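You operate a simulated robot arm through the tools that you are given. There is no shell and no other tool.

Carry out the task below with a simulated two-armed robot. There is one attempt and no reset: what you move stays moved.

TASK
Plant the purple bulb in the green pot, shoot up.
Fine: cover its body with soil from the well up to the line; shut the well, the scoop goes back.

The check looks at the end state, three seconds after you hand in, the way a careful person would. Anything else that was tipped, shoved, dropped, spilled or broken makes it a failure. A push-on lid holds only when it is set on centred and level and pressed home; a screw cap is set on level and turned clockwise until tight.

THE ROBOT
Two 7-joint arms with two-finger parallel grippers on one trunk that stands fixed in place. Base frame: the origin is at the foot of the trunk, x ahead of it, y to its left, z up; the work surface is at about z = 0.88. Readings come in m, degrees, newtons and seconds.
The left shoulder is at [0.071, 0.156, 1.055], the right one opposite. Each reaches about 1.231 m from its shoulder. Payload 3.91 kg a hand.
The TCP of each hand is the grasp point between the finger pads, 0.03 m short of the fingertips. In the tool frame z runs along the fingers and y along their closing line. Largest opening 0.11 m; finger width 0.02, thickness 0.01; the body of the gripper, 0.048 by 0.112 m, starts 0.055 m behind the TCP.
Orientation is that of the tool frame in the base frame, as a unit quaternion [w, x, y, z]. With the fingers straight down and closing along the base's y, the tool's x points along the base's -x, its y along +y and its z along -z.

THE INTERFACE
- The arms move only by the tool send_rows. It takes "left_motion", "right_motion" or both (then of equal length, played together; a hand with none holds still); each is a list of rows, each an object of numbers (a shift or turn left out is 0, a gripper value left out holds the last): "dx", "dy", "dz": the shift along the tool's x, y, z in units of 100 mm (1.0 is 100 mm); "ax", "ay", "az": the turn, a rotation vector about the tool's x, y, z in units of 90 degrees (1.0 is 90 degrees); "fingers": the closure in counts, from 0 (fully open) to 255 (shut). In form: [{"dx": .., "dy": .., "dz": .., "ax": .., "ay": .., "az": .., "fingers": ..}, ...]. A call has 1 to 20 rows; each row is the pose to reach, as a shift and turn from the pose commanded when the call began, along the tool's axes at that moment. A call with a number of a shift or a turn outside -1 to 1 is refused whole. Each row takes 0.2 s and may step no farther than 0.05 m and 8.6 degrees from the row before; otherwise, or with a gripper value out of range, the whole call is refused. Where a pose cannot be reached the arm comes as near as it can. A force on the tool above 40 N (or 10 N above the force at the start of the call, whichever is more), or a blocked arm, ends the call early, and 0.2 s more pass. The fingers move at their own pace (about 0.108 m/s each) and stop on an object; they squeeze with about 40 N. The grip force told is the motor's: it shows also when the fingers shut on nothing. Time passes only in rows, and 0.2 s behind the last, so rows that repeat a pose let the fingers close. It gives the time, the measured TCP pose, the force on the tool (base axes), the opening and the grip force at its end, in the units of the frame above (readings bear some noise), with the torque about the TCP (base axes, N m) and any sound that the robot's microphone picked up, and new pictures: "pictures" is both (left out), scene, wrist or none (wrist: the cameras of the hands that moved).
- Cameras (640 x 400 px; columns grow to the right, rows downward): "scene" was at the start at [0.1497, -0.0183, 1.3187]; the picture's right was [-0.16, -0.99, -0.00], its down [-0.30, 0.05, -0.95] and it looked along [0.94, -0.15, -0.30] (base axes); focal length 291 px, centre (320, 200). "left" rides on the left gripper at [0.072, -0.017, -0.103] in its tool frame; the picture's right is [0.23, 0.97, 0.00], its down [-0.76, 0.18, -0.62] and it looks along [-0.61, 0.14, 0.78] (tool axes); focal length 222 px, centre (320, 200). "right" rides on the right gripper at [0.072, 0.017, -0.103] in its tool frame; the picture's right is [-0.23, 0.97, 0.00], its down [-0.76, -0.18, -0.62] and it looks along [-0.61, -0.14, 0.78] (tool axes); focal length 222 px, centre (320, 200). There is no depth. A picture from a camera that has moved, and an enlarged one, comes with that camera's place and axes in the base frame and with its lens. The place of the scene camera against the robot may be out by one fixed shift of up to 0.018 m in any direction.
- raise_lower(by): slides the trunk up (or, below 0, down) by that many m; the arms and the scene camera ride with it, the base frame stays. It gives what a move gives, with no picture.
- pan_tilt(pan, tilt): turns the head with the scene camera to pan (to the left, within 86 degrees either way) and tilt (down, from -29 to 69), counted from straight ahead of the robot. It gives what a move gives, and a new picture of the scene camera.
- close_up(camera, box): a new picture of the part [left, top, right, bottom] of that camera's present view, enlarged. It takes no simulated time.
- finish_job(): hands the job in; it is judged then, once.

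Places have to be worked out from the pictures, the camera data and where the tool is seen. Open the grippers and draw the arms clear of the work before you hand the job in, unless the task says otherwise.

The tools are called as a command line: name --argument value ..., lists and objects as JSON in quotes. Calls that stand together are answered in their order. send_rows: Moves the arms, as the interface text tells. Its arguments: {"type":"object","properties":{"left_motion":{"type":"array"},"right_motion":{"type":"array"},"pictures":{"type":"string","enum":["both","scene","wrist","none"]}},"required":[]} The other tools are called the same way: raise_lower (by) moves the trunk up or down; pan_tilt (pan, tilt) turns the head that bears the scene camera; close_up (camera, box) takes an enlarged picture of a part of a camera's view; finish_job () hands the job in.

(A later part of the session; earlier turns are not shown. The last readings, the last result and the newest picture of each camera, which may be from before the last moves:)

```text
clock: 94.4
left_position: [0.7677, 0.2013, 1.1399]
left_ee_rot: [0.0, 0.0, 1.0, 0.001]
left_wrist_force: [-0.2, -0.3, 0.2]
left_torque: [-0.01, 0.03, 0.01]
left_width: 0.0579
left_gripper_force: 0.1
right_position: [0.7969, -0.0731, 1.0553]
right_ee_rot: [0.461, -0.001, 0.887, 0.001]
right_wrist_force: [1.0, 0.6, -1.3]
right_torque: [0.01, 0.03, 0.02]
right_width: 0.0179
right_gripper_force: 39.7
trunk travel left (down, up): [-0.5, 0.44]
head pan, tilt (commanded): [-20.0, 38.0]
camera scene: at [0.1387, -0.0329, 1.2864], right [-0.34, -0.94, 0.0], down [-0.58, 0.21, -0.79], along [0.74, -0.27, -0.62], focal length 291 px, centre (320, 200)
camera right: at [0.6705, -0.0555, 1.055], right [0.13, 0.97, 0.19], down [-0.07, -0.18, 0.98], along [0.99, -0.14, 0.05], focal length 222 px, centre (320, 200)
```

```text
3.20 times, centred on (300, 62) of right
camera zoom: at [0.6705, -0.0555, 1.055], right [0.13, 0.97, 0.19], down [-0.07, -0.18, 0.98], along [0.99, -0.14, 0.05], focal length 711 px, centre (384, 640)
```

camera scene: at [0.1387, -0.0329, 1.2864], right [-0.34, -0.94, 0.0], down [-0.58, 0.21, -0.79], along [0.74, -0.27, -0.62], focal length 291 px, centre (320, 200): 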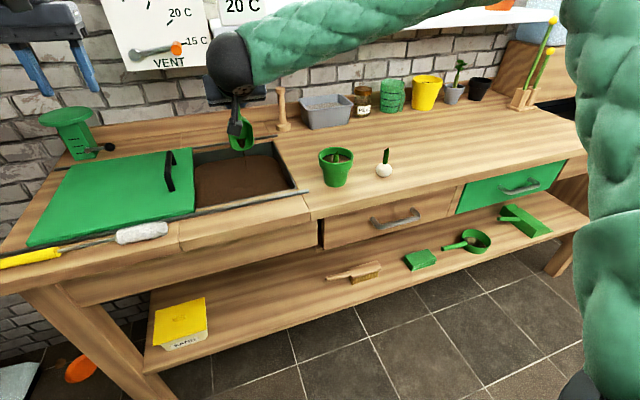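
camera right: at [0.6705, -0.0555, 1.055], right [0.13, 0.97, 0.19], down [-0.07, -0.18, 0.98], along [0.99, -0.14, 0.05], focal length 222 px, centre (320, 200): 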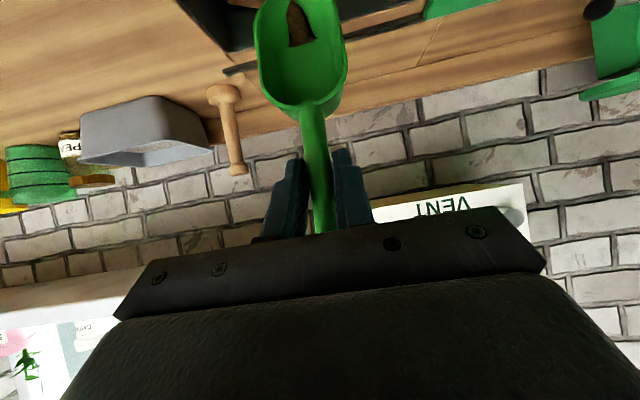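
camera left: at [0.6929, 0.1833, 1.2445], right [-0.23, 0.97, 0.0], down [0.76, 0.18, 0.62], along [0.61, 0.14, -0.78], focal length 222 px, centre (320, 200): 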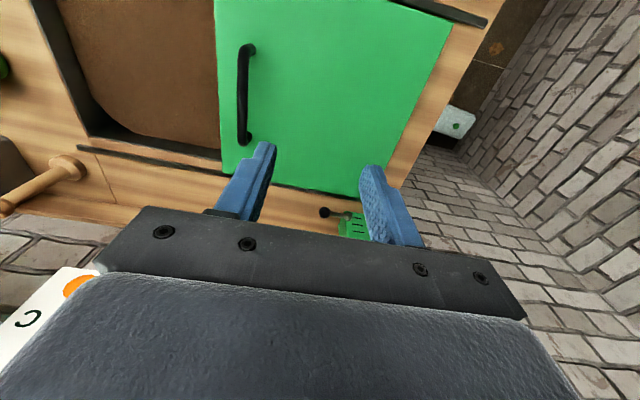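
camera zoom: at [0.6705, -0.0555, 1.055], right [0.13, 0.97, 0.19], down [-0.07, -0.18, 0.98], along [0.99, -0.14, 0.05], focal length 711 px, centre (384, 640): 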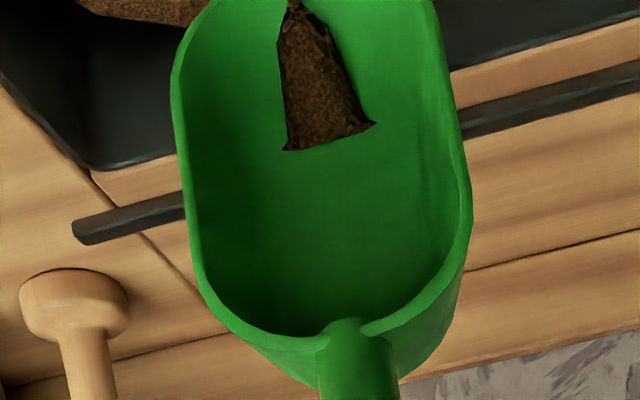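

The remainder is draining into the middle of the well. I hold until it's empty.

send_rows --right_motion '[{"dx": 0.0}, {"dx": 0.0}, {"dx": 0.0}, {"dx": 0.0}, {"dx": 0.0}, {"dx": 0.0}, {"dx": 0.0}, {"dx": 0.0}, {"dx": 0.0}, {"dx": 0.0}]' --pictures "wrist"

close_up --camera "right" --box '[200, 0, 400, 125]'

close_up --camera "scene" --box '[190, 80, 360, 210]'

```text
clock: 96.6
left_position: [0.766, 0.2, 1.1395]
left_ee_rot: [0.0, -0.001, 1.0, 0.0]
left_wrist_force: [0.2, 0.3, 0.1]
left_torque: [-0.02, 0.0, -0.01]
left_width: 0.0583
left_gripper_force: 0.0
right_position: [0.7982, -0.073, 1.0564]
right_ee_rot: [0.462, 0.0, 0.887, 0.0]
right_wrist_force: [-0.3, 0.2, -0.4]
right_torque: [0.04, 0.06, -0.01]
right_width: 0.0183
right_gripper_force: 40.1
trunk travel left (down, up): [-0.5, 0.44]
head pan, tilt (commanded): [-20.0, 38.0]
camera right: at [0.6704, -0.0554, 1.055], right [0.13, 0.97, 0.19], down [-0.07, -0.18, 0.98], along [0.99, -0.14, 0.05], focal length 222 px, centre (320, 200)
```

right: 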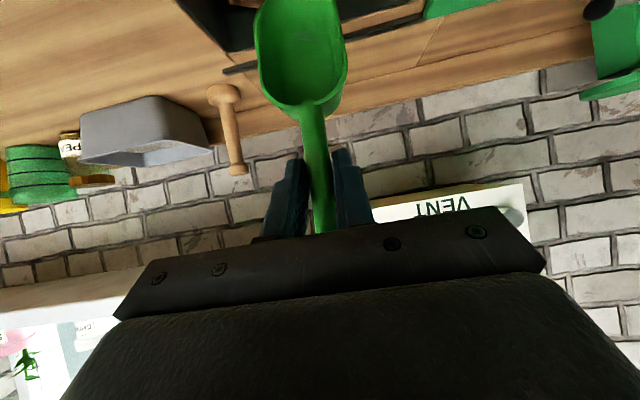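

```text
3.20 times, centred on (300, 62) of right
camera zoom: at [0.6704, -0.0554, 1.055], right [0.13, 0.97, 0.19], down [-0.07, -0.18, 0.98], along [0.99, -0.14, 0.05], focal length 711 px, centre (384, 640)
```

zoom: 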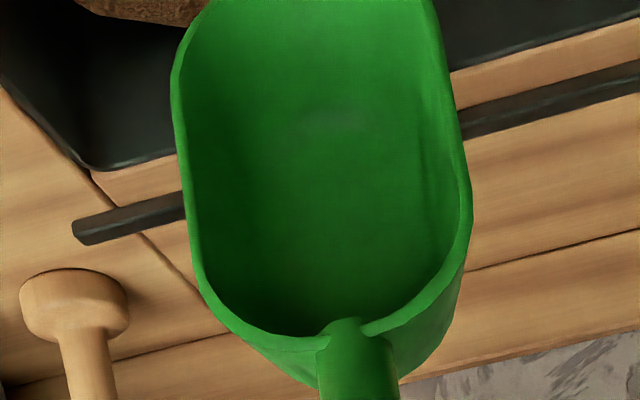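

```text
3.08 times, centred on (275, 145) of scene
camera zoom: at [0.1387, -0.0329, 1.2864], right [-0.34, -0.94, 0.0], down [-0.58, 0.21, -0.79], along [0.74, -0.27, -0.62], focal length 894 px, centre (458, 369)
```

zoom: 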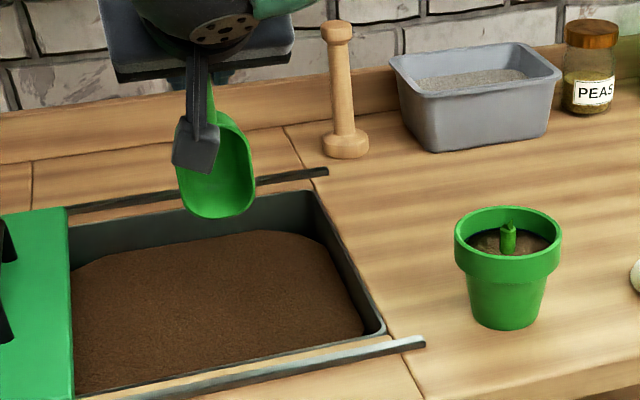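

The scoop is empty. I raise it and bring the tilt back to 45° (hand vertical).

send_rows --right_motion '[{"dx": -0.2, "dz": -0.14, "ay": 0.0873}, {"dx": -0.4, "dz": -0.28, "ay": 0.1746}, {"dx": -0.6, "dz": -0.42, "ay": 0.2619}, {"dx": -0.655, "dz": -0.458, "ay": 0.3492}, {"dx": -0.655, "dz": -0.458, "ay": 0.4365}, {"dx": -0.655, "dz": -0.458, "ay": 0.5238}, {"dx": -0.655, "dz": -0.458, "ay": 0.6111}]' --pictures "none"

```text
clock: 98.2
left_position: [0.7664, 0.2007, 1.1389]
left_ee_rot: [-0.001, 0.0, 1.0, 0.0]
left_wrist_force: [0.0, -0.4, 0.1]
left_torque: [0.01, 0.03, 0.03]
left_width: 0.0578
left_gripper_force: 0.1
right_position: [0.7916, -0.0804, 1.1344]
right_ee_rot: [0.103, 0.0, 0.995, 0.002]
right_wrist_force: [0.7, -0.4, -0.5]
right_torque: [0.01, -0.01, -0.01]
right_width: 0.0179
right_gripper_force: 40.1
right hand out of reach, approached as far as the arm can: row 5, 6, 7
trunk travel left (down, up): [-0.5, 0.44]
head pan, tilt (commanded): [-20.0, 38.0]
```

The last part was out of reach there. I shift toward the right (clear air above pot height) where the wrist has more room.

send_rows --right_motion '[{"dy": -0.25, "dx": -0.02, "dz": -0.1}, {"dy": -0.5, "dx": -0.04, "dz": -0.2}, {"dy": -0.75, "dx": -0.06, "dz": -0.3}, {"dy": -1.0, "dx": -0.08, "dz": -0.39}]' --pictures "both"

```text
clock: 99.2
left_position: [0.7667, 0.2016, 1.1409]
left_ee_rot: [0.0, 0.0, 1.0, 0.001]
left_wrist_force: [-0.4, 0.3, -0.2]
left_torque: [-0.01, 0.03, -0.02]
left_width: 0.0582
left_gripper_force: 0.0
right_position: [0.7897, -0.1808, 1.1715]
right_ee_rot: [0.104, 0.0, 0.995, 0.001]
right_wrist_force: [-0.2, 0.2, -1.1]
right_torque: [-0.01, -0.01, -0.04]
right_width: 0.0179
right_gripper_force: 40.2
trunk travel left (down, up): [-0.5, 0.44]
head pan, tilt (commanded): [-20.0, 38.0]
camera scene: at [0.1381, -0.0332, 1.2865], right [-0.34, -0.94, 0.0], down [-0.58, 0.21, -0.79], along [0.74, -0.27, -0.62], focal length 291 px, centre (320, 200)
camera right: at [0.6978, -0.1637, 1.2581], right [0.22, 0.97, 0.05], down [0.62, -0.18, 0.77], along [0.76, -0.14, -0.64], focal length 222 px, centre (320, 200)
```

scene: 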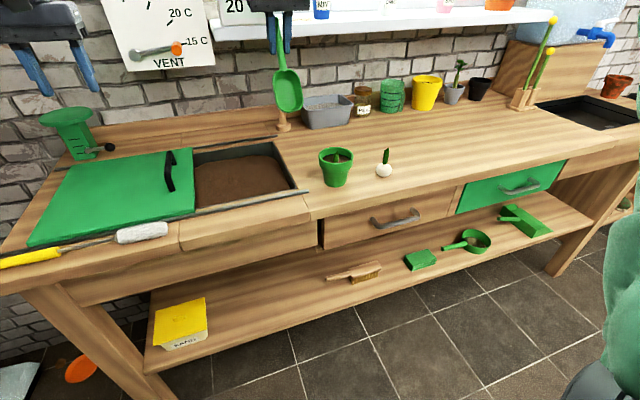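
right: 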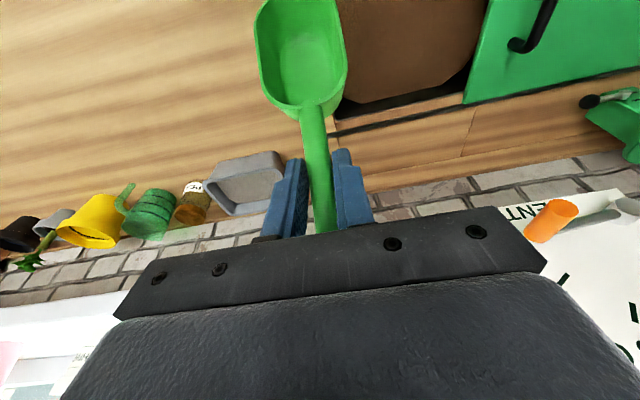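

Clear. Now I yaw the hand back 90° so the scoop points along +y again, moving further right.

send_rows --right_motion '[{"dy": -0.1, "ax": 0.0189, "az": 0.0889}, {"dy": -0.2, "ax": 0.0378, "az": 0.1778}, {"dy": -0.3, "ax": 0.0567, "az": 0.2667}, {"dy": -0.4, "ax": 0.0756, "az": 0.3556}, {"dy": -0.5, "ax": 0.0945, "az": 0.4445}, {"dy": -0.6, "ax": 0.1135, "az": 0.5335}, {"dy": -0.7, "ax": 0.1324, "az": 0.6224}, {"dy": -0.8, "ax": 0.1513, "az": 0.7113}, {"dy": -0.9, "ax": 0.1702, "az": 0.8002}, {"dy": -1.0, "ax": 0.1891, "az": 0.8891}, {"dy": -1.0, "ax": 0.208, "az": 0.978}]' --pictures "scene"

```text
clock: 101.6
left_position: [0.7671, 0.2004, 1.1396]
left_ee_rot: [-0.002, 0.0, 1.0, 0.0]
left_wrist_force: [-0.2, 0.3, 0.2]
left_torque: [0.01, 0.01, -0.01]
left_width: 0.0583
left_gripper_force: 0.2
right_position: [0.7921, -0.2792, 1.1724]
right_ee_rot: [0.072, 0.704, 0.703, -0.074]
right_wrist_force: [0.6, 0.0, -0.4]
right_torque: [-0.01, 0.0, 0.0]
right_width: 0.0182
right_gripper_force: 39.5
trunk travel left (down, up): [-0.5, 0.44]
head pan, tilt (commanded): [-20.0, 38.0]
camera scene: at [0.1391, -0.0328, 1.2864], right [-0.34, -0.94, 0.0], down [-0.58, 0.21, -0.79], along [0.74, -0.27, -0.62], focal length 291 px, centre (320, 200)
```

scene: 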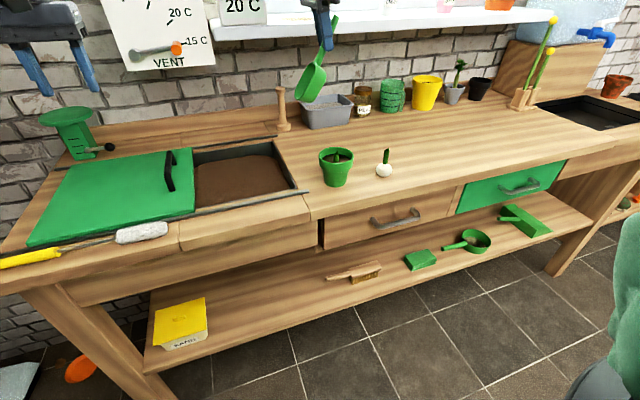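

Now I level the scoop (45° tilt of the hand) while moving above its resting place.

send_rows --right_motion '[{"dx": -0.107, "dy": 0.057, "dz": 0.125, "ay": 0.0902}, {"dx": -0.213, "dy": 0.114, "dz": 0.249, "ay": 0.1805}, {"dx": -0.32, "dy": 0.171, "dz": 0.374, "ay": 0.2707}, {"dx": -0.427, "dy": 0.229, "dz": 0.498, "ay": 0.361}, {"dx": -0.534, "dy": 0.286, "dz": 0.623, "ay": 0.4512}, {"dx": -0.64, "dy": 0.343, "dz": 0.747, "ay": 0.5415}, {"dx": -0.747, "dy": 0.4, "dz": 0.872, "ay": 0.6317}, {"dx": -0.747, "dy": 0.4, "dz": 0.872, "ay": 0.6317}]' --pictures "both"

close_up --camera "right" --box '[220, 60, 420, 240]'

```text
clock: 103.4
left_position: [0.766, 0.2016, 1.1395]
left_ee_rot: [0.0, 0.001, 1.0, -0.001]
left_wrist_force: [-0.7, -0.5, 0.3]
left_torque: [0.0, -0.05, 0.01]
left_width: 0.058
left_gripper_force: 0.0
right_position: [0.8315, -0.3692, 1.1049]
right_ee_rot: [-0.271, 0.654, 0.653, 0.27]
right_wrist_force: [0.9, 1.7, -0.8]
right_torque: [-0.1, -0.01, -0.03]
right_width: 0.0181
right_gripper_force: 40.3
trunk travel left (down, up): [-0.5, 0.44]
head pan, tilt (commanded): [-20.0, 38.0]
camera scene: at [0.1383, -0.0321, 1.2865], right [-0.34, -0.94, 0.0], down [-0.58, 0.21, -0.79], along [0.74, -0.27, -0.62], focal length 291 px, centre (320, 200)
camera right: at [0.8491, -0.3904, 1.2294], right [0.97, -0.16, -0.16], down [-0.18, -0.98, -0.1], along [-0.14, 0.12, -0.98], focal length 222 px, centre (320, 200)
```

scene: 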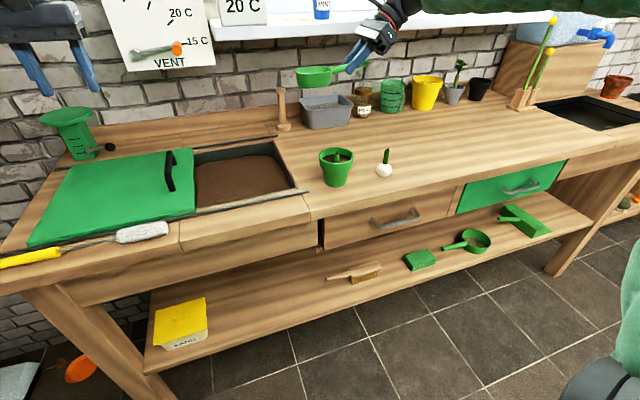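
right: 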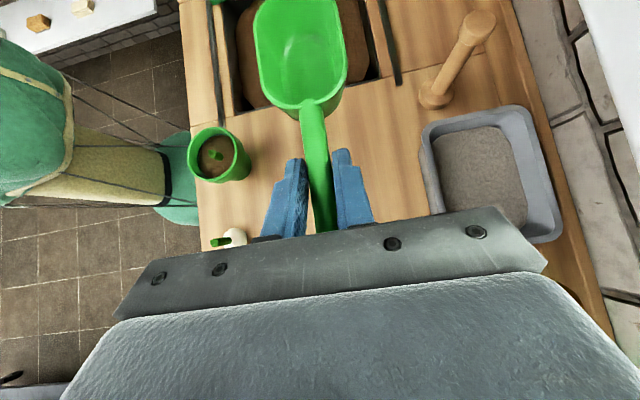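

```text
2.22 times, centred on (320, 150) of right
camera zoom: at [0.8491, -0.3904, 1.2294], right [0.97, -0.16, -0.16], down [-0.18, -0.98, -0.1], along [-0.14, 0.12, -0.98], focal length 494 px, centre (320, 311)
```

zoom: 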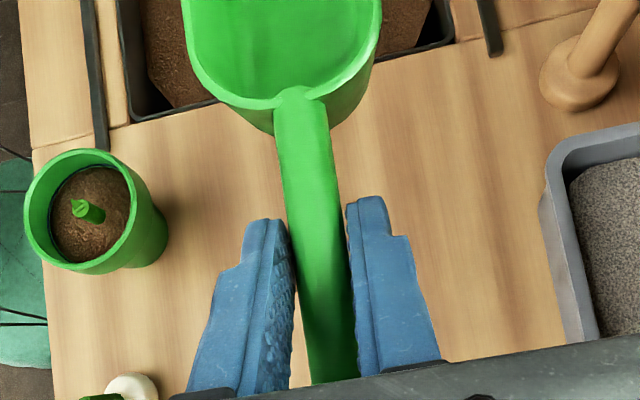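

The scoop hangs in the same grip, directly above its original spot. I lower it most of the way.

send_rows --right_motion '[{"dx": -0.25, "dz": 0.25}, {"dx": -0.5, "dz": 0.5}, {"dx": -0.75, "dz": 0.75}, {"dx": -0.9, "dz": 0.9}, {"dx": -0.99, "dz": 0.99}]' --pictures "none"

send_rows --right_motion '[{"dx": -0.1, "dz": 0.1}, {"dx": -0.2, "dz": 0.2}, {"dx": -0.24, "dz": 0.24}, {"dx": -0.24, "dz": 0.24}]' --pictures "both"

close_up --camera "scene" --box '[280, 80, 410, 180]'

```text
clock: 104.6
left_position: [0.7673, 0.2011, 1.1396]
left_ee_rot: [-0.002, 0.001, 1.0, 0.001]
left_wrist_force: [0.2, 0.4, -1.2]
left_torque: [-0.02, 0.04, -0.03]
left_width: 0.0578
left_gripper_force: 0.0
right_position: [0.8309, -0.3711, 0.9629]
right_ee_rot: [-0.271, 0.654, 0.653, 0.269]
right_wrist_force: [-0.7, 0.3, -1.1]
right_torque: [-0.06, -0.03, 0.0]
right_width: 0.018
right_gripper_force: 40.4
trunk travel left (down, up): [-0.5, 0.44]
head pan, tilt (commanded): [-20.0, 38.0]
```

```text
clock: 105.6
left_position: [0.7661, 0.1999, 1.1395]
left_ee_rot: [0.0, -0.001, 1.0, 0.0]
left_wrist_force: [0.3, 0.1, 0.0]
left_torque: [-0.01, -0.01, 0.07]
left_width: 0.0582
left_gripper_force: 0.1
right_position: [0.8303, -0.3708, 0.93]
right_ee_rot: [-0.272, 0.653, 0.653, 0.269]
right_wrist_force: [-0.6, 0.8, -0.7]
right_torque: [-0.08, -0.02, -0.03]
right_width: 0.0176
right_gripper_force: 40.2
trunk travel left (down, up): [-0.5, 0.44]
head pan, tilt (commanded): [-20.0, 38.0]
camera scene: at [0.1386, -0.033, 1.2864], right [-0.34, -0.94, 0.0], down [-0.58, 0.21, -0.79], along [0.74, -0.27, -0.62], focal length 291 px, centre (320, 200)
camera right: at [0.8475, -0.3918, 1.0549], right [0.97, -0.16, -0.16], down [-0.18, -0.98, -0.1], along [-0.14, 0.12, -0.98], focal length 222 px, centre (320, 200)
```

scene: 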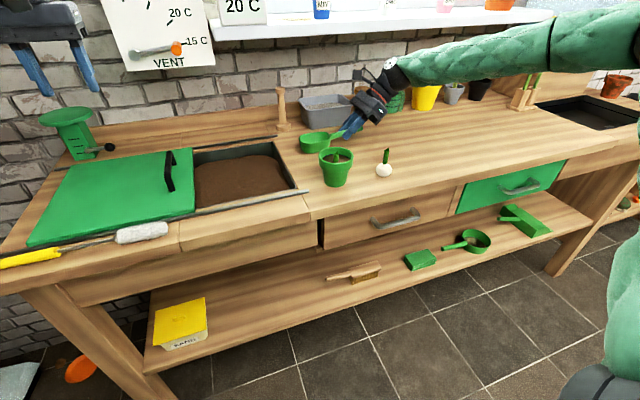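
right: 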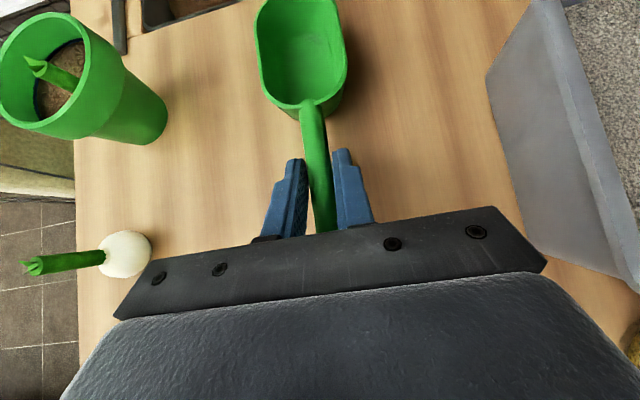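

```text
4.00 times, centred on (345, 130) of scene
camera zoom: at [0.1386, -0.033, 1.2864], right [-0.34, -0.94, 0.0], down [-0.58, 0.21, -0.79], along [0.74, -0.27, -0.62], focal length 1162 px, centre (220, 480)
```

zoom: 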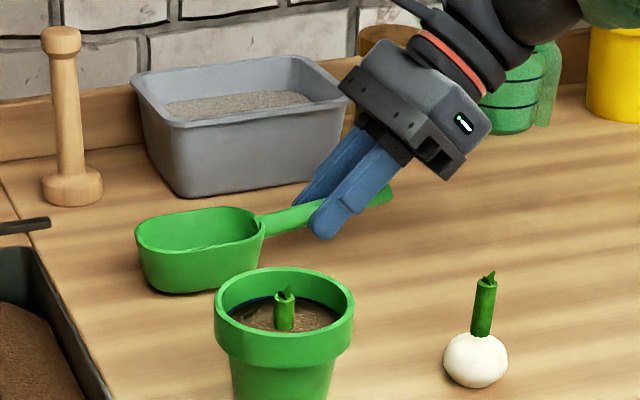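

About 5 mm above its resting height. I correct x by 1.5 mm and lower in small steps until it touches.

send_rows --right_motion '[{"dx": -0.014, "dz": 0.014, "dy": 0.015}, {"dx": -0.028, "dz": 0.028, "dy": 0.015}, {"dx": -0.028, "dz": 0.028, "dy": 0.015}]' --pictures "none"

send_rows --right_motion '[{"dx": -0.007, "dz": 0.007}, {"dx": -0.01, "dz": 0.01}, {"dx": -0.01, "dz": 0.01}]' --pictures "none"

```text
clock: 106.4
left_position: [0.7657, 0.2008, 1.1398]
left_ee_rot: [0.001, 0.0, 1.0, 0.0]
left_wrist_force: [-0.4, -0.4, -0.3]
left_torque: [-0.01, 0.01, 0.02]
left_width: 0.0583
left_gripper_force: 0.2
right_position: [0.8318, -0.3704, 0.9267]
right_ee_rot: [-0.271, 0.654, 0.653, 0.269]
right_wrist_force: [0.0, 0.2, -1.3]
right_torque: [-0.05, 0.02, 0.01]
right_width: 0.018
right_gripper_force: 40.1
trunk travel left (down, up): [-0.5, 0.44]
head pan, tilt (commanded): [-20.0, 38.0]
```

```text
clock: 107.2
left_position: [0.7664, 0.2006, 1.1409]
left_ee_rot: [0.0, 0.0, 1.0, 0.0]
left_wrist_force: [0.4, -1.0, -0.2]
left_torque: [-0.01, 0.01, -0.03]
left_width: 0.058
left_gripper_force: 0.1
right_position: [0.8317, -0.3708, 0.9261]
right_ee_rot: [-0.27, 0.654, 0.653, 0.271]
right_wrist_force: [1.4, -2.7, 6.6]
right_torque: [0.76, -0.09, -0.17]
right_width: 0.0182
right_gripper_force: 40.2
trunk travel left (down, up): [-0.5, 0.44]
head pan, tilt (commanded): [-20.0, 38.0]
```

Bowl contact felt (6.6 N at the nose end), so it is on the bench within a millimetre. I open the fingers gently.

send_rows --right_motion '[{"fingers": 222}, {"fingers": 212}, {"fingers": 195}, {"fingers": 170}, {"fingers": 150}]' --pictures "wrist"

close_up --camera "scene" --box '[280, 80, 410, 180]'

close_up --camera "right" --box '[220, 60, 420, 240]'

```text
clock: 108.4
left_position: [0.7669, 0.2008, 1.1385]
left_ee_rot: [0.0, 0.0, 1.0, 0.001]
left_wrist_force: [-0.3, 0.5, -1.2]
left_torque: [0.02, 0.0, -0.02]
left_width: 0.0582
left_gripper_force: 0.1
right_position: [0.8315, -0.3703, 0.9266]
right_ee_rot: [-0.272, 0.653, 0.653, 0.27]
right_wrist_force: [-0.2, -0.6, 0.5]
right_torque: [-0.04, 0.0, -0.02]
right_width: 0.0454
right_gripper_force: 0.1
trunk travel left (down, up): [-0.5, 0.44]
head pan, tilt (commanded): [-20.0, 38.0]
camera right: at [0.8489, -0.3917, 1.0502], right [0.97, -0.16, -0.16], down [-0.18, -0.98, -0.1], along [-0.14, 0.12, -0.98], focal length 222 px, centre (320, 200)
```

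right: 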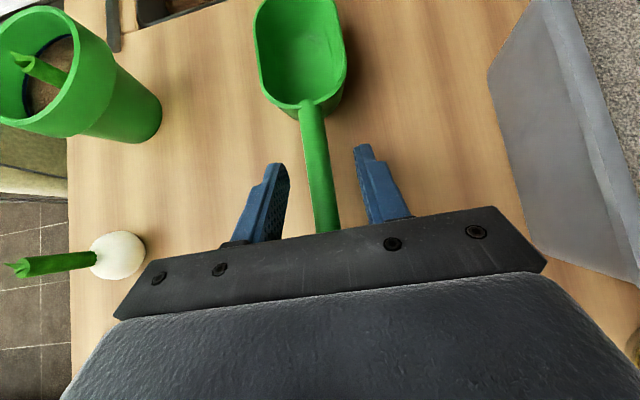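

```text
4.00 times, centred on (345, 130) of scene
camera zoom: at [0.1386, -0.033, 1.2864], right [-0.34, -0.94, 0.0], down [-0.58, 0.21, -0.79], along [0.74, -0.27, -0.62], focal length 1162 px, centre (220, 480)
```

zoom: 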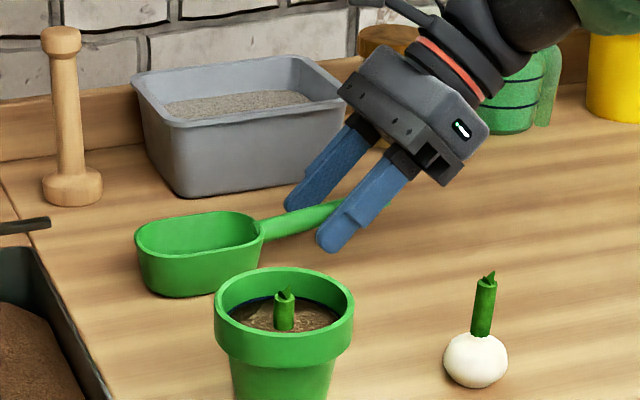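

```text
2.22 times, centred on (320, 150) of right
camera zoom: at [0.8489, -0.3917, 1.0502], right [0.97, -0.16, -0.16], down [-0.18, -0.98, -0.1], along [-0.14, 0.12, -0.98], focal length 494 px, centre (320, 311)
```

zoom: 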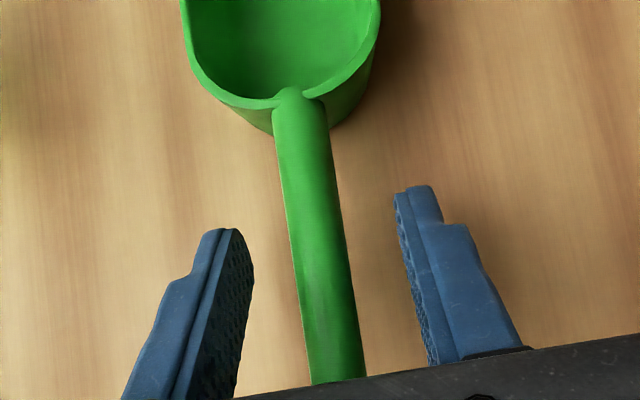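

The scoop rests where it lay originally. I retract the hand along its own axis, up and to the right.

send_rows --right_motion '[{"dz": -0.2}, {"dz": -0.5}, {"dz": -0.8}, {"dz": -1.0}, {"dz": -1.0, "dx": 0.4}, {"dz": -1.0, "dx": 0.8}]' --pictures "both"

close_up --camera "right" --box '[120, 0, 440, 220]'

close_up --camera "scene" --box '[280, 90, 410, 200]'

```text
clock: 109.8
left_position: [0.7664, 0.2009, 1.1407]
left_ee_rot: [0.0, 0.0, 1.0, -0.001]
left_wrist_force: [-0.8, 0.8, -0.3]
left_torque: [-0.01, 0.0, -0.02]
left_width: 0.0583
left_gripper_force: 0.2
right_position: [0.8314, -0.385, 1.0526]
right_ee_rot: [-0.271, 0.654, 0.653, 0.27]
right_wrist_force: [-0.1, -0.1, 0.0]
right_torque: [0.01, -0.01, -0.02]
right_width: 0.0455
right_gripper_force: 0.1
trunk travel left (down, up): [-0.5, 0.44]
head pan, tilt (commanded): [-20.0, 38.0]
camera scene: at [0.1383, -0.0326, 1.2864], right [-0.34, -0.94, 0.0], down [-0.58, 0.21, -0.79], along [0.74, -0.27, -0.62], focal length 291 px, centre (320, 200)
camera right: at [0.8487, -0.4069, 1.1778], right [0.97, -0.16, -0.16], down [-0.18, -0.98, -0.1], along [-0.14, 0.12, -0.98], focal length 222 px, centre (320, 200)
```

scene: 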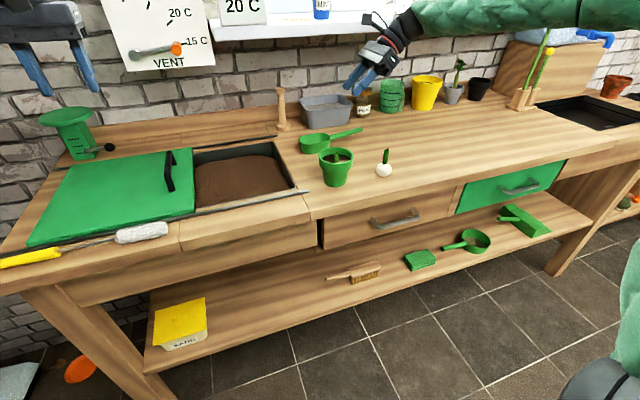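
right: 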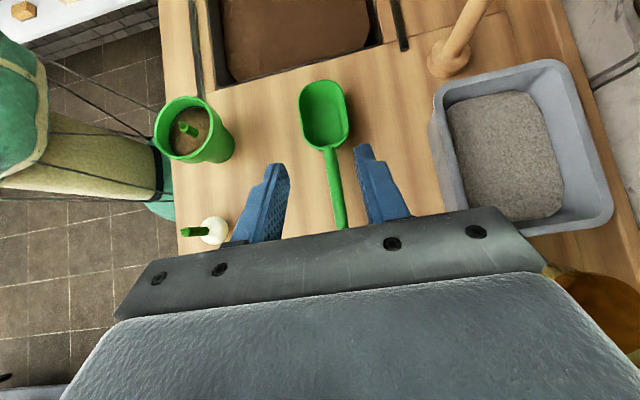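

```text
1.82 times, centred on (280, 110) of right
camera zoom: at [0.8487, -0.4069, 1.1778], right [0.97, -0.16, -0.16], down [-0.18, -0.98, -0.1], along [-0.14, 0.12, -0.98], focal length 404 px, centre (393, 364)
```

zoom: 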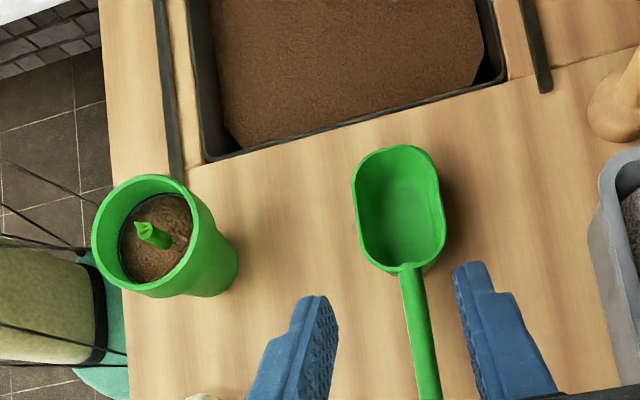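

```text
3.64 times, centred on (345, 145) of scene
camera zoom: at [0.1383, -0.0326, 1.2864], right [-0.34, -0.94, 0.0], down [-0.58, 0.21, -0.79], along [0.74, -0.27, -0.62], focal length 1057 px, centre (229, 400)
```

zoom: 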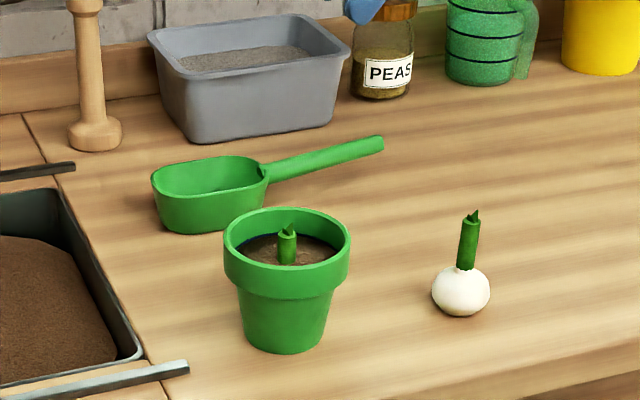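

Scoop, pot and white bulb are all in place. I bring the right hand up and back to vertical to inspect the pot from above.

send_rows --right_motion '[{"dx": 0.25, "dz": -0.25, "dy": -0.1, "ay": -0.0834}, {"dx": 0.5, "dz": -0.5, "dy": -0.25, "ay": -0.1667}, {"dx": 0.707, "dz": -0.707, "dy": -0.45, "ay": -0.25}, {"dx": 0.707, "dz": -0.707, "dy": -0.65, "ay": -0.3334}, {"dx": 0.707, "dz": -0.707, "dy": -0.85, "ay": -0.4167}, {"dx": 0.707, "dz": -0.707, "dy": -1.0, "ay": -0.5}]' --pictures "none"

send_rows --right_motion '[{"az": -0.0909}, {"az": -0.1818}, {"az": -0.2727}, {"az": -0.3636}, {"az": -0.4545}, {"az": -0.5454}, {"az": -0.6363}, {"az": -0.7272}, {"az": -0.8181}, {"az": -0.909}, {"az": -1.0}]' --pictures "both"

```text
clock: 111.2
left_position: [0.7662, 0.2024, 1.1406]
left_ee_rot: [-0.001, 0.0, 1.0, -0.001]
left_wrist_force: [-0.2, 1.2, 0.1]
left_torque: [-0.02, -0.01, 0.0]
left_width: 0.0582
left_gripper_force: 0.0
right_position: [0.7329, -0.386, 1.1522]
right_ee_rot: [0.0, 0.707, 0.708, -0.001]
right_wrist_force: [-0.4, 1.4, -0.4]
right_torque: [0.0, 0.0, 0.01]
right_width: 0.0454
right_gripper_force: 0.1
trunk travel left (down, up): [-0.5, 0.44]
head pan, tilt (commanded): [-20.0, 38.0]
```

```text
clock: 113.6
left_position: [0.7679, 0.2012, 1.1383]
left_ee_rot: [0.0, 0.0, 1.0, 0.0]
left_wrist_force: [-0.5, -0.5, -0.2]
left_torque: [0.01, -0.03, -0.02]
left_width: 0.0582
left_gripper_force: 0.0
right_position: [0.7329, -0.3857, 1.1517]
right_ee_rot: [-0.002, -0.001, 1.0, -0.001]
right_wrist_force: [0.7, 0.8, -0.4]
right_torque: [0.01, 0.0, 0.02]
right_width: 0.0454
right_gripper_force: 0.1
trunk travel left (down, up): [-0.5, 0.44]
head pan, tilt (commanded): [-20.0, 38.0]
camera scene: at [0.1386, -0.0331, 1.2864], right [-0.34, -0.94, 0.0], down [-0.58, 0.21, -0.79], along [0.74, -0.27, -0.62], focal length 291 px, centre (320, 200)
camera right: at [0.6605, -0.3673, 1.2554], right [0.23, 0.97, 0.0], down [0.76, -0.18, 0.62], along [0.6, -0.14, -0.78], focal length 222 px, centre (320, 200)
```

scene: 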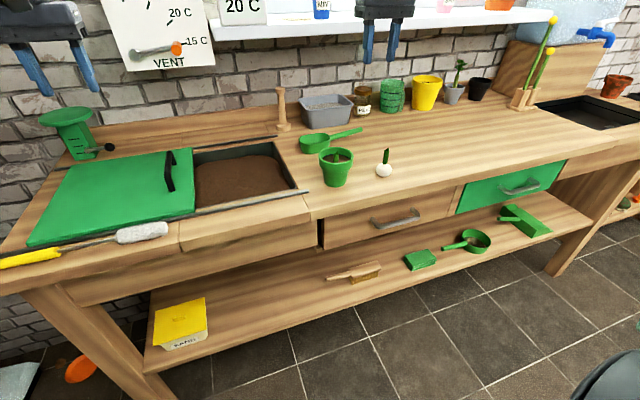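
right: 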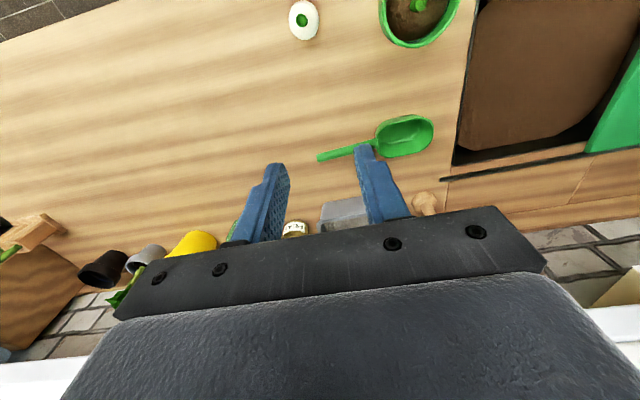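

I move the hand back and left to look straight into the pot.

send_rows --right_motion '[{"dx": 0.25, "dy": 0.3}, {"dx": 0.5, "dy": 0.6}, {"dx": 0.75, "dy": 0.9}, {"dx": 0.85, "dy": 0.9}]' --pictures "wrist"

close_up --camera "right" --box '[300, 40, 420, 140]'

close_up --camera "right" --box '[200, 20, 640, 220]'

```text
clock: 114.6
left_position: [0.7655, 0.1994, 1.1401]
left_ee_rot: [0.0, -0.001, 1.0, 0.0]
left_wrist_force: [-0.8, 0.0, -0.1]
left_torque: [-0.01, 0.0, -0.01]
left_width: 0.0579
left_gripper_force: 0.0
right_position: [0.6483, -0.295, 1.151]
right_ee_rot: [-0.001, 0.0, 1.0, 0.0]
right_wrist_force: [-0.1, -0.1, 0.2]
right_torque: [0.02, -0.03, 0.03]
right_width: 0.0453
right_gripper_force: 0.1
trunk travel left (down, up): [-0.5, 0.44]
head pan, tilt (commanded): [-20.0, 38.0]
camera right: at [0.5765, -0.2777, 1.2539], right [0.23, 0.97, 0.0], down [0.76, -0.18, 0.62], along [0.61, -0.14, -0.78], focal length 222 px, centre (320, 200)
```

right: 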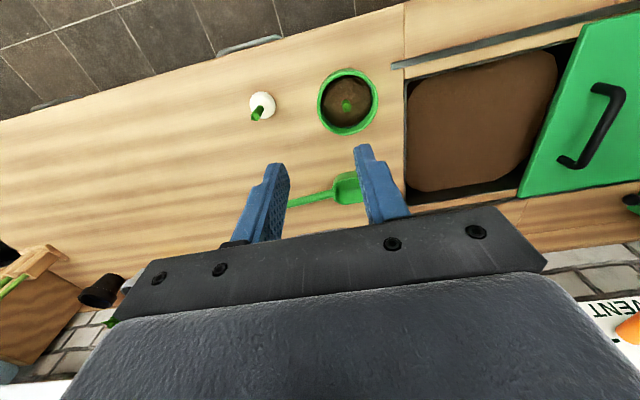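

```text
4.00 times, centred on (360, 90) of right
camera zoom: at [0.5765, -0.2777, 1.2539], right [0.23, 0.97, 0.0], down [0.76, -0.18, 0.62], along [0.61, -0.14, -0.78], focal length 888 px, centre (160, 640)
```

zoom: 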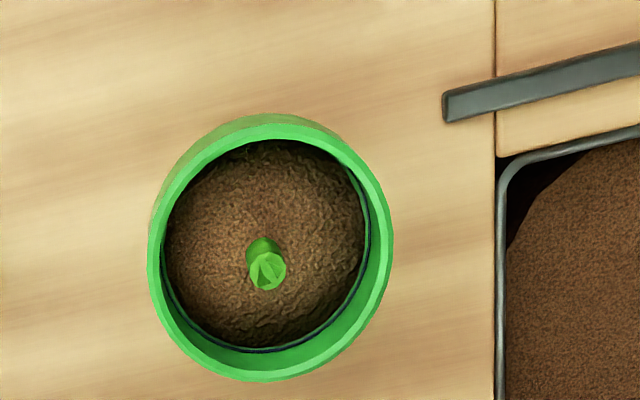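

```text
1.45 times, centred on (420, 120) of right
camera zoom: at [0.5765, -0.2777, 1.2539], right [0.23, 0.97, 0.0], down [0.76, -0.18, 0.62], along [0.61, -0.14, -0.78], focal length 323 px, centre (174, 316)
```

zoom: 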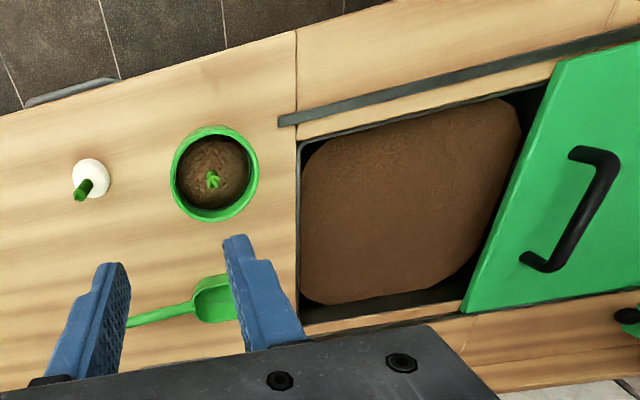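

The soil meets the line all round, the bulb body is fully covered, and the shoot stands up. I withdraw the right hand to the right, out of the way.

send_rows --right_motion '[{"dz": -0.25, "dy": -0.2}, {"dz": -0.5, "dy": -0.5}, {"dz": -0.5, "dy": -0.8}, {"dz": -0.5, "dy": -1.0, "fingers": 0}]' --pictures "none"

send_rows --right_motion '[{"dy": -0.3}, {"dy": -0.6}, {"dy": -0.9}]' --left_motion '[{"dy": -0.3, "fingers": 90}, {"dy": -0.65}, {"dy": -1.0, "dx": -0.3}]' --pictures "both"

```text
clock: 115.6
left_position: [0.767, 0.2013, 1.1402]
left_ee_rot: [0.0, 0.0, 1.0, 0.0]
left_wrist_force: [-0.1, -0.1, 0.0]
left_torque: [-0.02, -0.01, -0.02]
left_width: 0.0583
left_gripper_force: 0.0
right_position: [0.6461, -0.3964, 1.2004]
right_ee_rot: [-0.001, -0.001, 1.0, -0.001]
right_wrist_force: [0.3, -0.5, 0.0]
right_torque: [0.0, 0.01, 0.04]
right_width: 0.1099
right_gripper_force: 0.1
trunk travel left (down, up): [-0.5, 0.44]
head pan, tilt (commanded): [-20.0, 38.0]
```

```text
clock: 116.4
left_position: [0.796, 0.0977, 1.1381]
left_ee_rot: [-0.001, 0.0, 1.0, 0.001]
left_wrist_force: [-0.9, -0.1, 0.1]
left_torque: [0.01, 0.04, -0.01]
left_width: 0.0712
left_gripper_force: 0.0
right_position: [0.647, -0.4872, 1.199]
right_ee_rot: [-0.003, 0.001, 1.0, 0.0]
right_wrist_force: [-0.3, -0.3, -0.7]
right_torque: [0.03, 0.01, 0.0]
right_width: 0.1101
right_gripper_force: 0.0
trunk travel left (down, up): [-0.5, 0.44]
head pan, tilt (commanded): [-20.0, 38.0]
camera scene: at [0.1396, -0.0354, 1.2862], right [-0.34, -0.94, 0.0], down [-0.58, 0.21, -0.79], along [0.74, -0.27, -0.62], focal length 291 px, centre (320, 200)
camera right: at [0.5758, -0.4697, 1.3025], right [0.23, 0.97, 0.0], down [0.76, -0.18, 0.62], along [0.6, -0.14, -0.79], focal length 222 px, centre (320, 200)
camera left: at [0.7234, 0.0802, 1.2425], right [-0.23, 0.97, 0.0], down [0.76, 0.18, 0.62], along [0.61, 0.14, -0.78], focal length 222 px, centre (320, 200)
```

scene: 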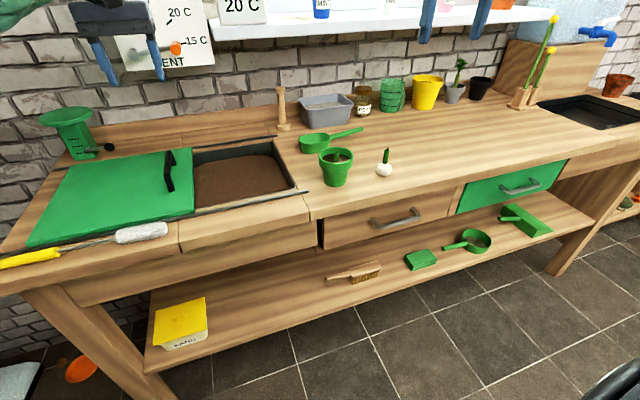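
right: 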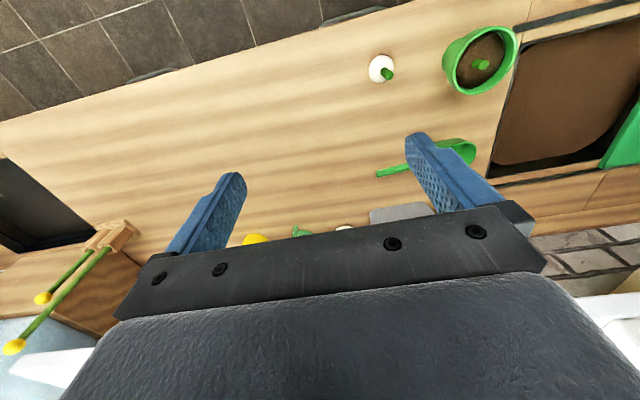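
left: 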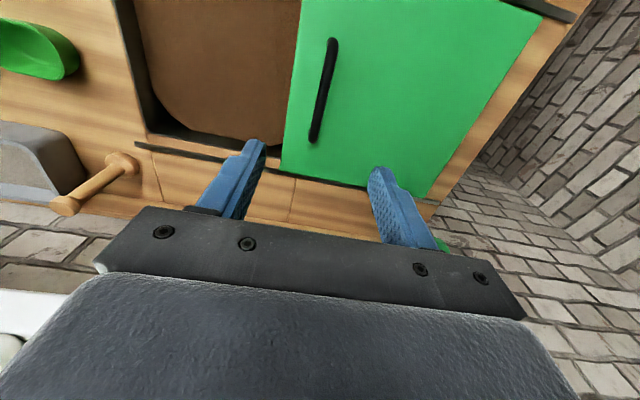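

The left hand is above the lid handle (y≈0.10). I descend onto it as before.

send_rows --left_motion '[{"dy": 0.03, "dz": 0.35}, {"dy": 0.03, "dz": 0.7}, {"dy": 0.03, "dz": 1.0}, {"dy": 0.03, "dz": 1.0}]' --pictures "wrist"

```text
clock: 117.4
left_position: [0.7956, 0.1047, 1.0382]
left_ee_rot: [0.0, -0.001, 1.0, 0.0]
left_wrist_force: [-0.2, 0.8, 0.3]
left_torque: [0.05, -0.01, 0.01]
left_width: 0.0712
left_gripper_force: 0.0
right_position: [0.6457, -0.4845, 1.2019]
right_ee_rot: [-0.001, 0.0, 1.0, 0.0]
right_wrist_force: [-0.5, -0.7, 0.4]
right_torque: [0.0, -0.02, -0.02]
right_width: 0.11
right_gripper_force: 0.1
trunk travel left (down, up): [-0.5, 0.44]
head pan, tilt (commanded): [-20.0, 38.0]
camera left: at [0.7237, 0.0865, 1.1426], right [-0.23, 0.97, 0.0], down [0.76, 0.18, 0.62], along [0.61, 0.14, -0.78], focal length 222 px, centre (320, 200)
```

left: 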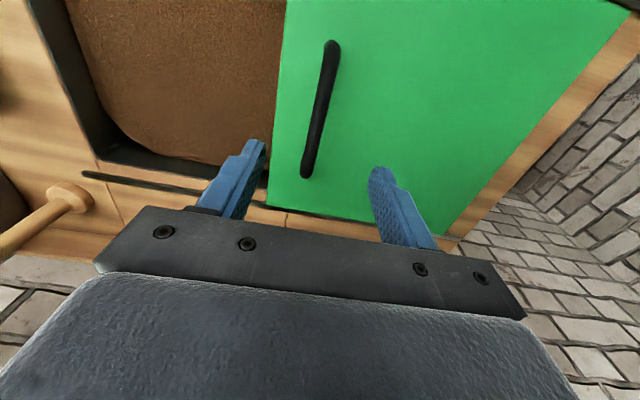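

The handle is at y≈0.100, 4 mm to the right of the hand. I correct, descend to z≈0.938 and close.

send_rows --left_motion '[{"dy": -0.04, "dz": 0.4}, {"dy": -0.04, "dz": 0.8}, {"dy": -0.04, "dz": 1.0}, {"dy": -0.04, "dz": 1.0, "fingers": 170}, {"dy": -0.04, "dz": 1.0, "fingers": 215}, {"dy": -0.04, "dz": 1.0, "fingers": 232}]' --pictures "wrist"

```text
clock: 118.8
left_position: [0.7994, 0.0977, 0.937]
left_ee_rot: [0.0, -0.001, 1.0, 0.001]
left_wrist_force: [-1.1, 0.3, -1.2]
left_torque: [0.0, -0.3, -0.02]
left_width: 0.0135
left_gripper_force: 44.5
right_position: [0.6467, -0.4852, 1.2013]
right_ee_rot: [-0.001, 0.0, 1.0, 0.0]
right_wrist_force: [0.3, 0.7, 1.1]
right_torque: [-0.02, 0.0, 0.0]
right_width: 0.1099
right_gripper_force: 0.0
trunk travel left (down, up): [-0.5, 0.44]
head pan, tilt (commanded): [-20.0, 38.0]
camera left: at [0.7262, 0.08, 1.0405], right [-0.23, 0.97, 0.0], down [0.76, 0.18, 0.62], along [0.61, 0.14, -0.78], focal length 222 px, centre (320, 200)
```

left: 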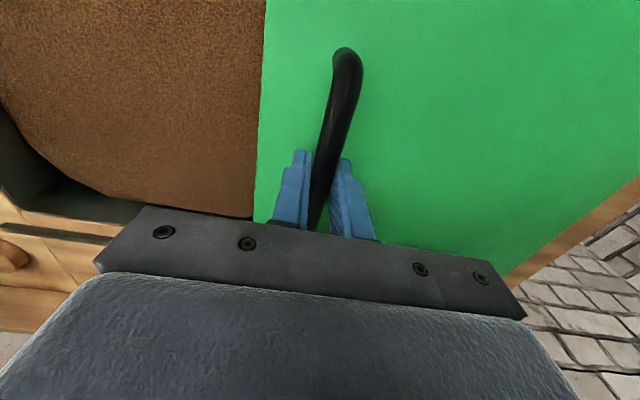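

Handle gripped. I slide the lid right, 0.10 m first.

send_rows --left_motion '[{"dy": -0.15}, {"dy": -0.35}, {"dy": -0.55}, {"dy": -0.75}, {"dy": -0.9}, {"dy": -1.0}]' --pictures "scene"

send_rows --left_motion '[{"dy": -0.15}, {"dy": -0.35}, {"dy": -0.55}, {"dy": -0.75}, {"dy": -0.9}, {"dy": -1.0}]' --pictures "both"

```text
clock: 120.2
left_position: [0.7983, -0.0006, 0.9363]
left_ee_rot: [0.0, -0.001, 1.0, 0.0]
left_wrist_force: [31.6, 0.6, -3.7]
left_torque: [-0.02, -0.24, -0.02]
left_width: 0.0136
left_gripper_force: 45.0
right_position: [0.6491, -0.4843, 1.2004]
right_ee_rot: [-0.003, 0.0, 1.0, 0.0]
right_wrist_force: [-1.1, -0.8, 0.4]
right_torque: [0.04, 0.01, -0.01]
right_width: 0.11
right_gripper_force: 0.0
trunk travel left (down, up): [-0.5, 0.44]
head pan, tilt (commanded): [-20.0, 38.0]
camera scene: at [0.1414, -0.0333, 1.2862], right [-0.34, -0.94, 0.0], down [-0.58, 0.21, -0.79], along [0.74, -0.27, -0.62], focal length 291 px, centre (320, 200)
```

scene: 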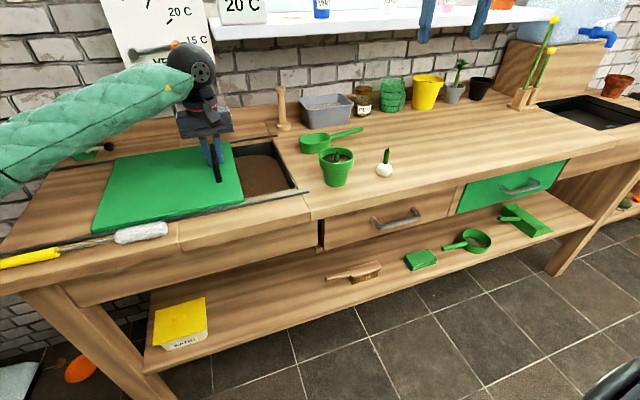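

```text
clock: 121.6
left_position: [0.7978, -0.101, 0.9361]
left_ee_rot: [0.0, 0.0, 1.0, 0.0]
left_wrist_force: [28.4, -1.0, 13.6]
left_torque: [0.01, -0.26, 0.01]
left_width: 0.0134
left_gripper_force: 44.8
right_position: [0.6467, -0.4837, 1.2003]
right_ee_rot: [-0.002, 0.0, 1.0, -0.001]
right_wrist_force: [-0.2, -0.6, -0.3]
right_torque: [-0.02, 0.01, -0.02]
right_width: 0.11
right_gripper_force: 0.0
trunk travel left (down, up): [-0.5, 0.44]
head pan, tilt (commanded): [-20.0, 38.0]
camera scene: at [0.1396, -0.0333, 1.2864], right [-0.34, -0.94, 0.0], down [-0.58, 0.21, -0.79], along [0.74, -0.27, -0.62], focal length 291 px, centre (320, 200)
camera left: at [0.7244, -0.118, 1.0403], right [-0.23, 0.97, 0.0], down [0.76, 0.18, 0.62], along [0.61, 0.14, -0.78], focal length 222 px, centre (320, 200)
```

scene: 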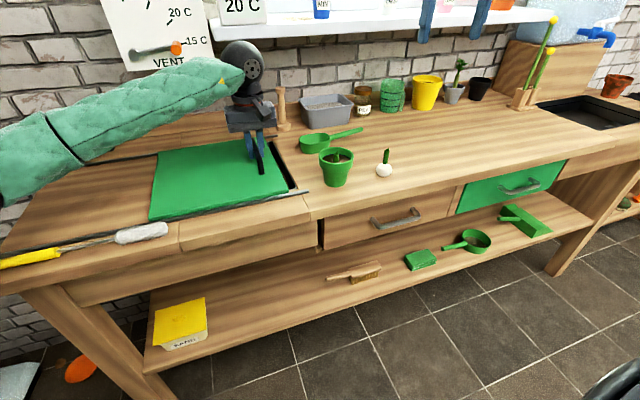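
left: 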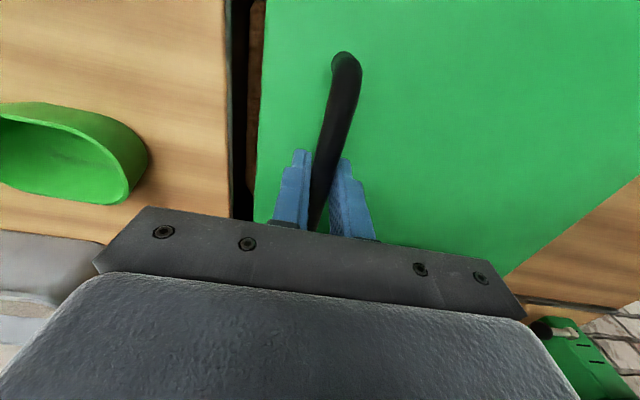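

About 41 mm left to the closed position. I ease the sideways load slightly and slide on gently.

send_rows --left_motion '[{"dy": -0.05, "dx": -0.01}, {"dy": -0.13, "dx": -0.015}, {"dy": -0.21, "dx": -0.015}, {"dy": -0.29, "dx": -0.015}, {"dy": -0.36, "dx": -0.015}, {"dy": -0.4, "dx": -0.015}]' --pictures "both"

close_up --camera "scene" --box '[220, 120, 330, 210]'

```text
clock: 123.0
left_position: [0.7986, -0.1398, 0.9373]
left_ee_rot: [-0.001, 0.0, 1.0, 0.002]
left_wrist_force: [-24.3, 9.0, -21.4]
left_torque: [0.03, 0.26, 0.0]
left_width: 0.0138
left_gripper_force: 45.3
right_position: [0.6465, -0.4836, 1.2019]
right_ee_rot: [-0.002, 0.001, 1.0, -0.001]
right_wrist_force: [0.5, 1.1, 0.7]
right_torque: [0.0, 0.01, -0.03]
right_width: 0.1097
right_gripper_force: 0.0
trunk travel left (down, up): [-0.5, 0.44]
head pan, tilt (commanded): [-20.0, 38.0]
camera scene: at [0.1382, -0.0324, 1.2863], right [-0.34, -0.94, 0.0], down [-0.58, 0.21, -0.79], along [0.74, -0.27, -0.62], focal length 291 px, centre (320, 200)
camera left: at [0.7262, -0.1575, 1.0418], right [-0.23, 0.97, 0.0], down [0.76, 0.18, 0.62], along [0.61, 0.14, -0.78], focal length 222 px, centre (320, 200)
```

scene: 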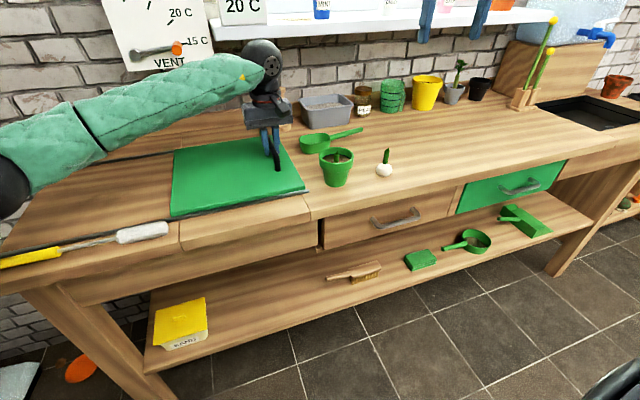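
left: 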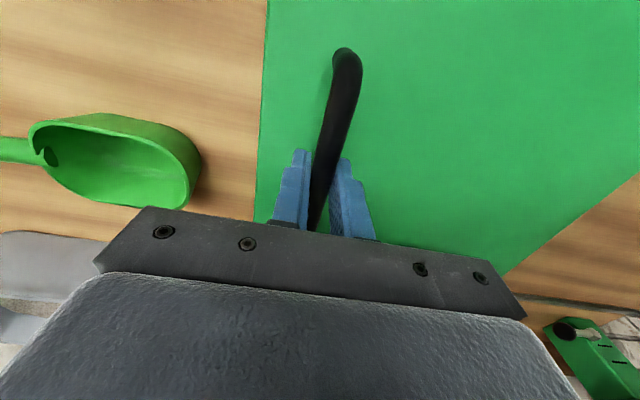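

```text
4.44 times, centred on (275, 165) of scene
camera zoom: at [0.1382, -0.0324, 1.2863], right [-0.34, -0.94, 0.0], down [-0.58, 0.21, -0.79], along [0.74, -0.27, -0.62], focal length 1292 px, centre (520, 356)
```

zoom: 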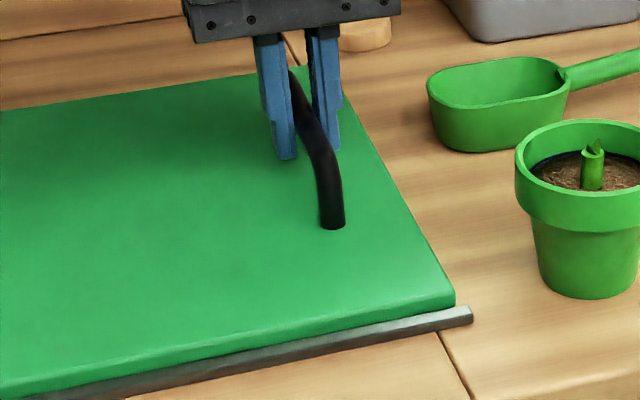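

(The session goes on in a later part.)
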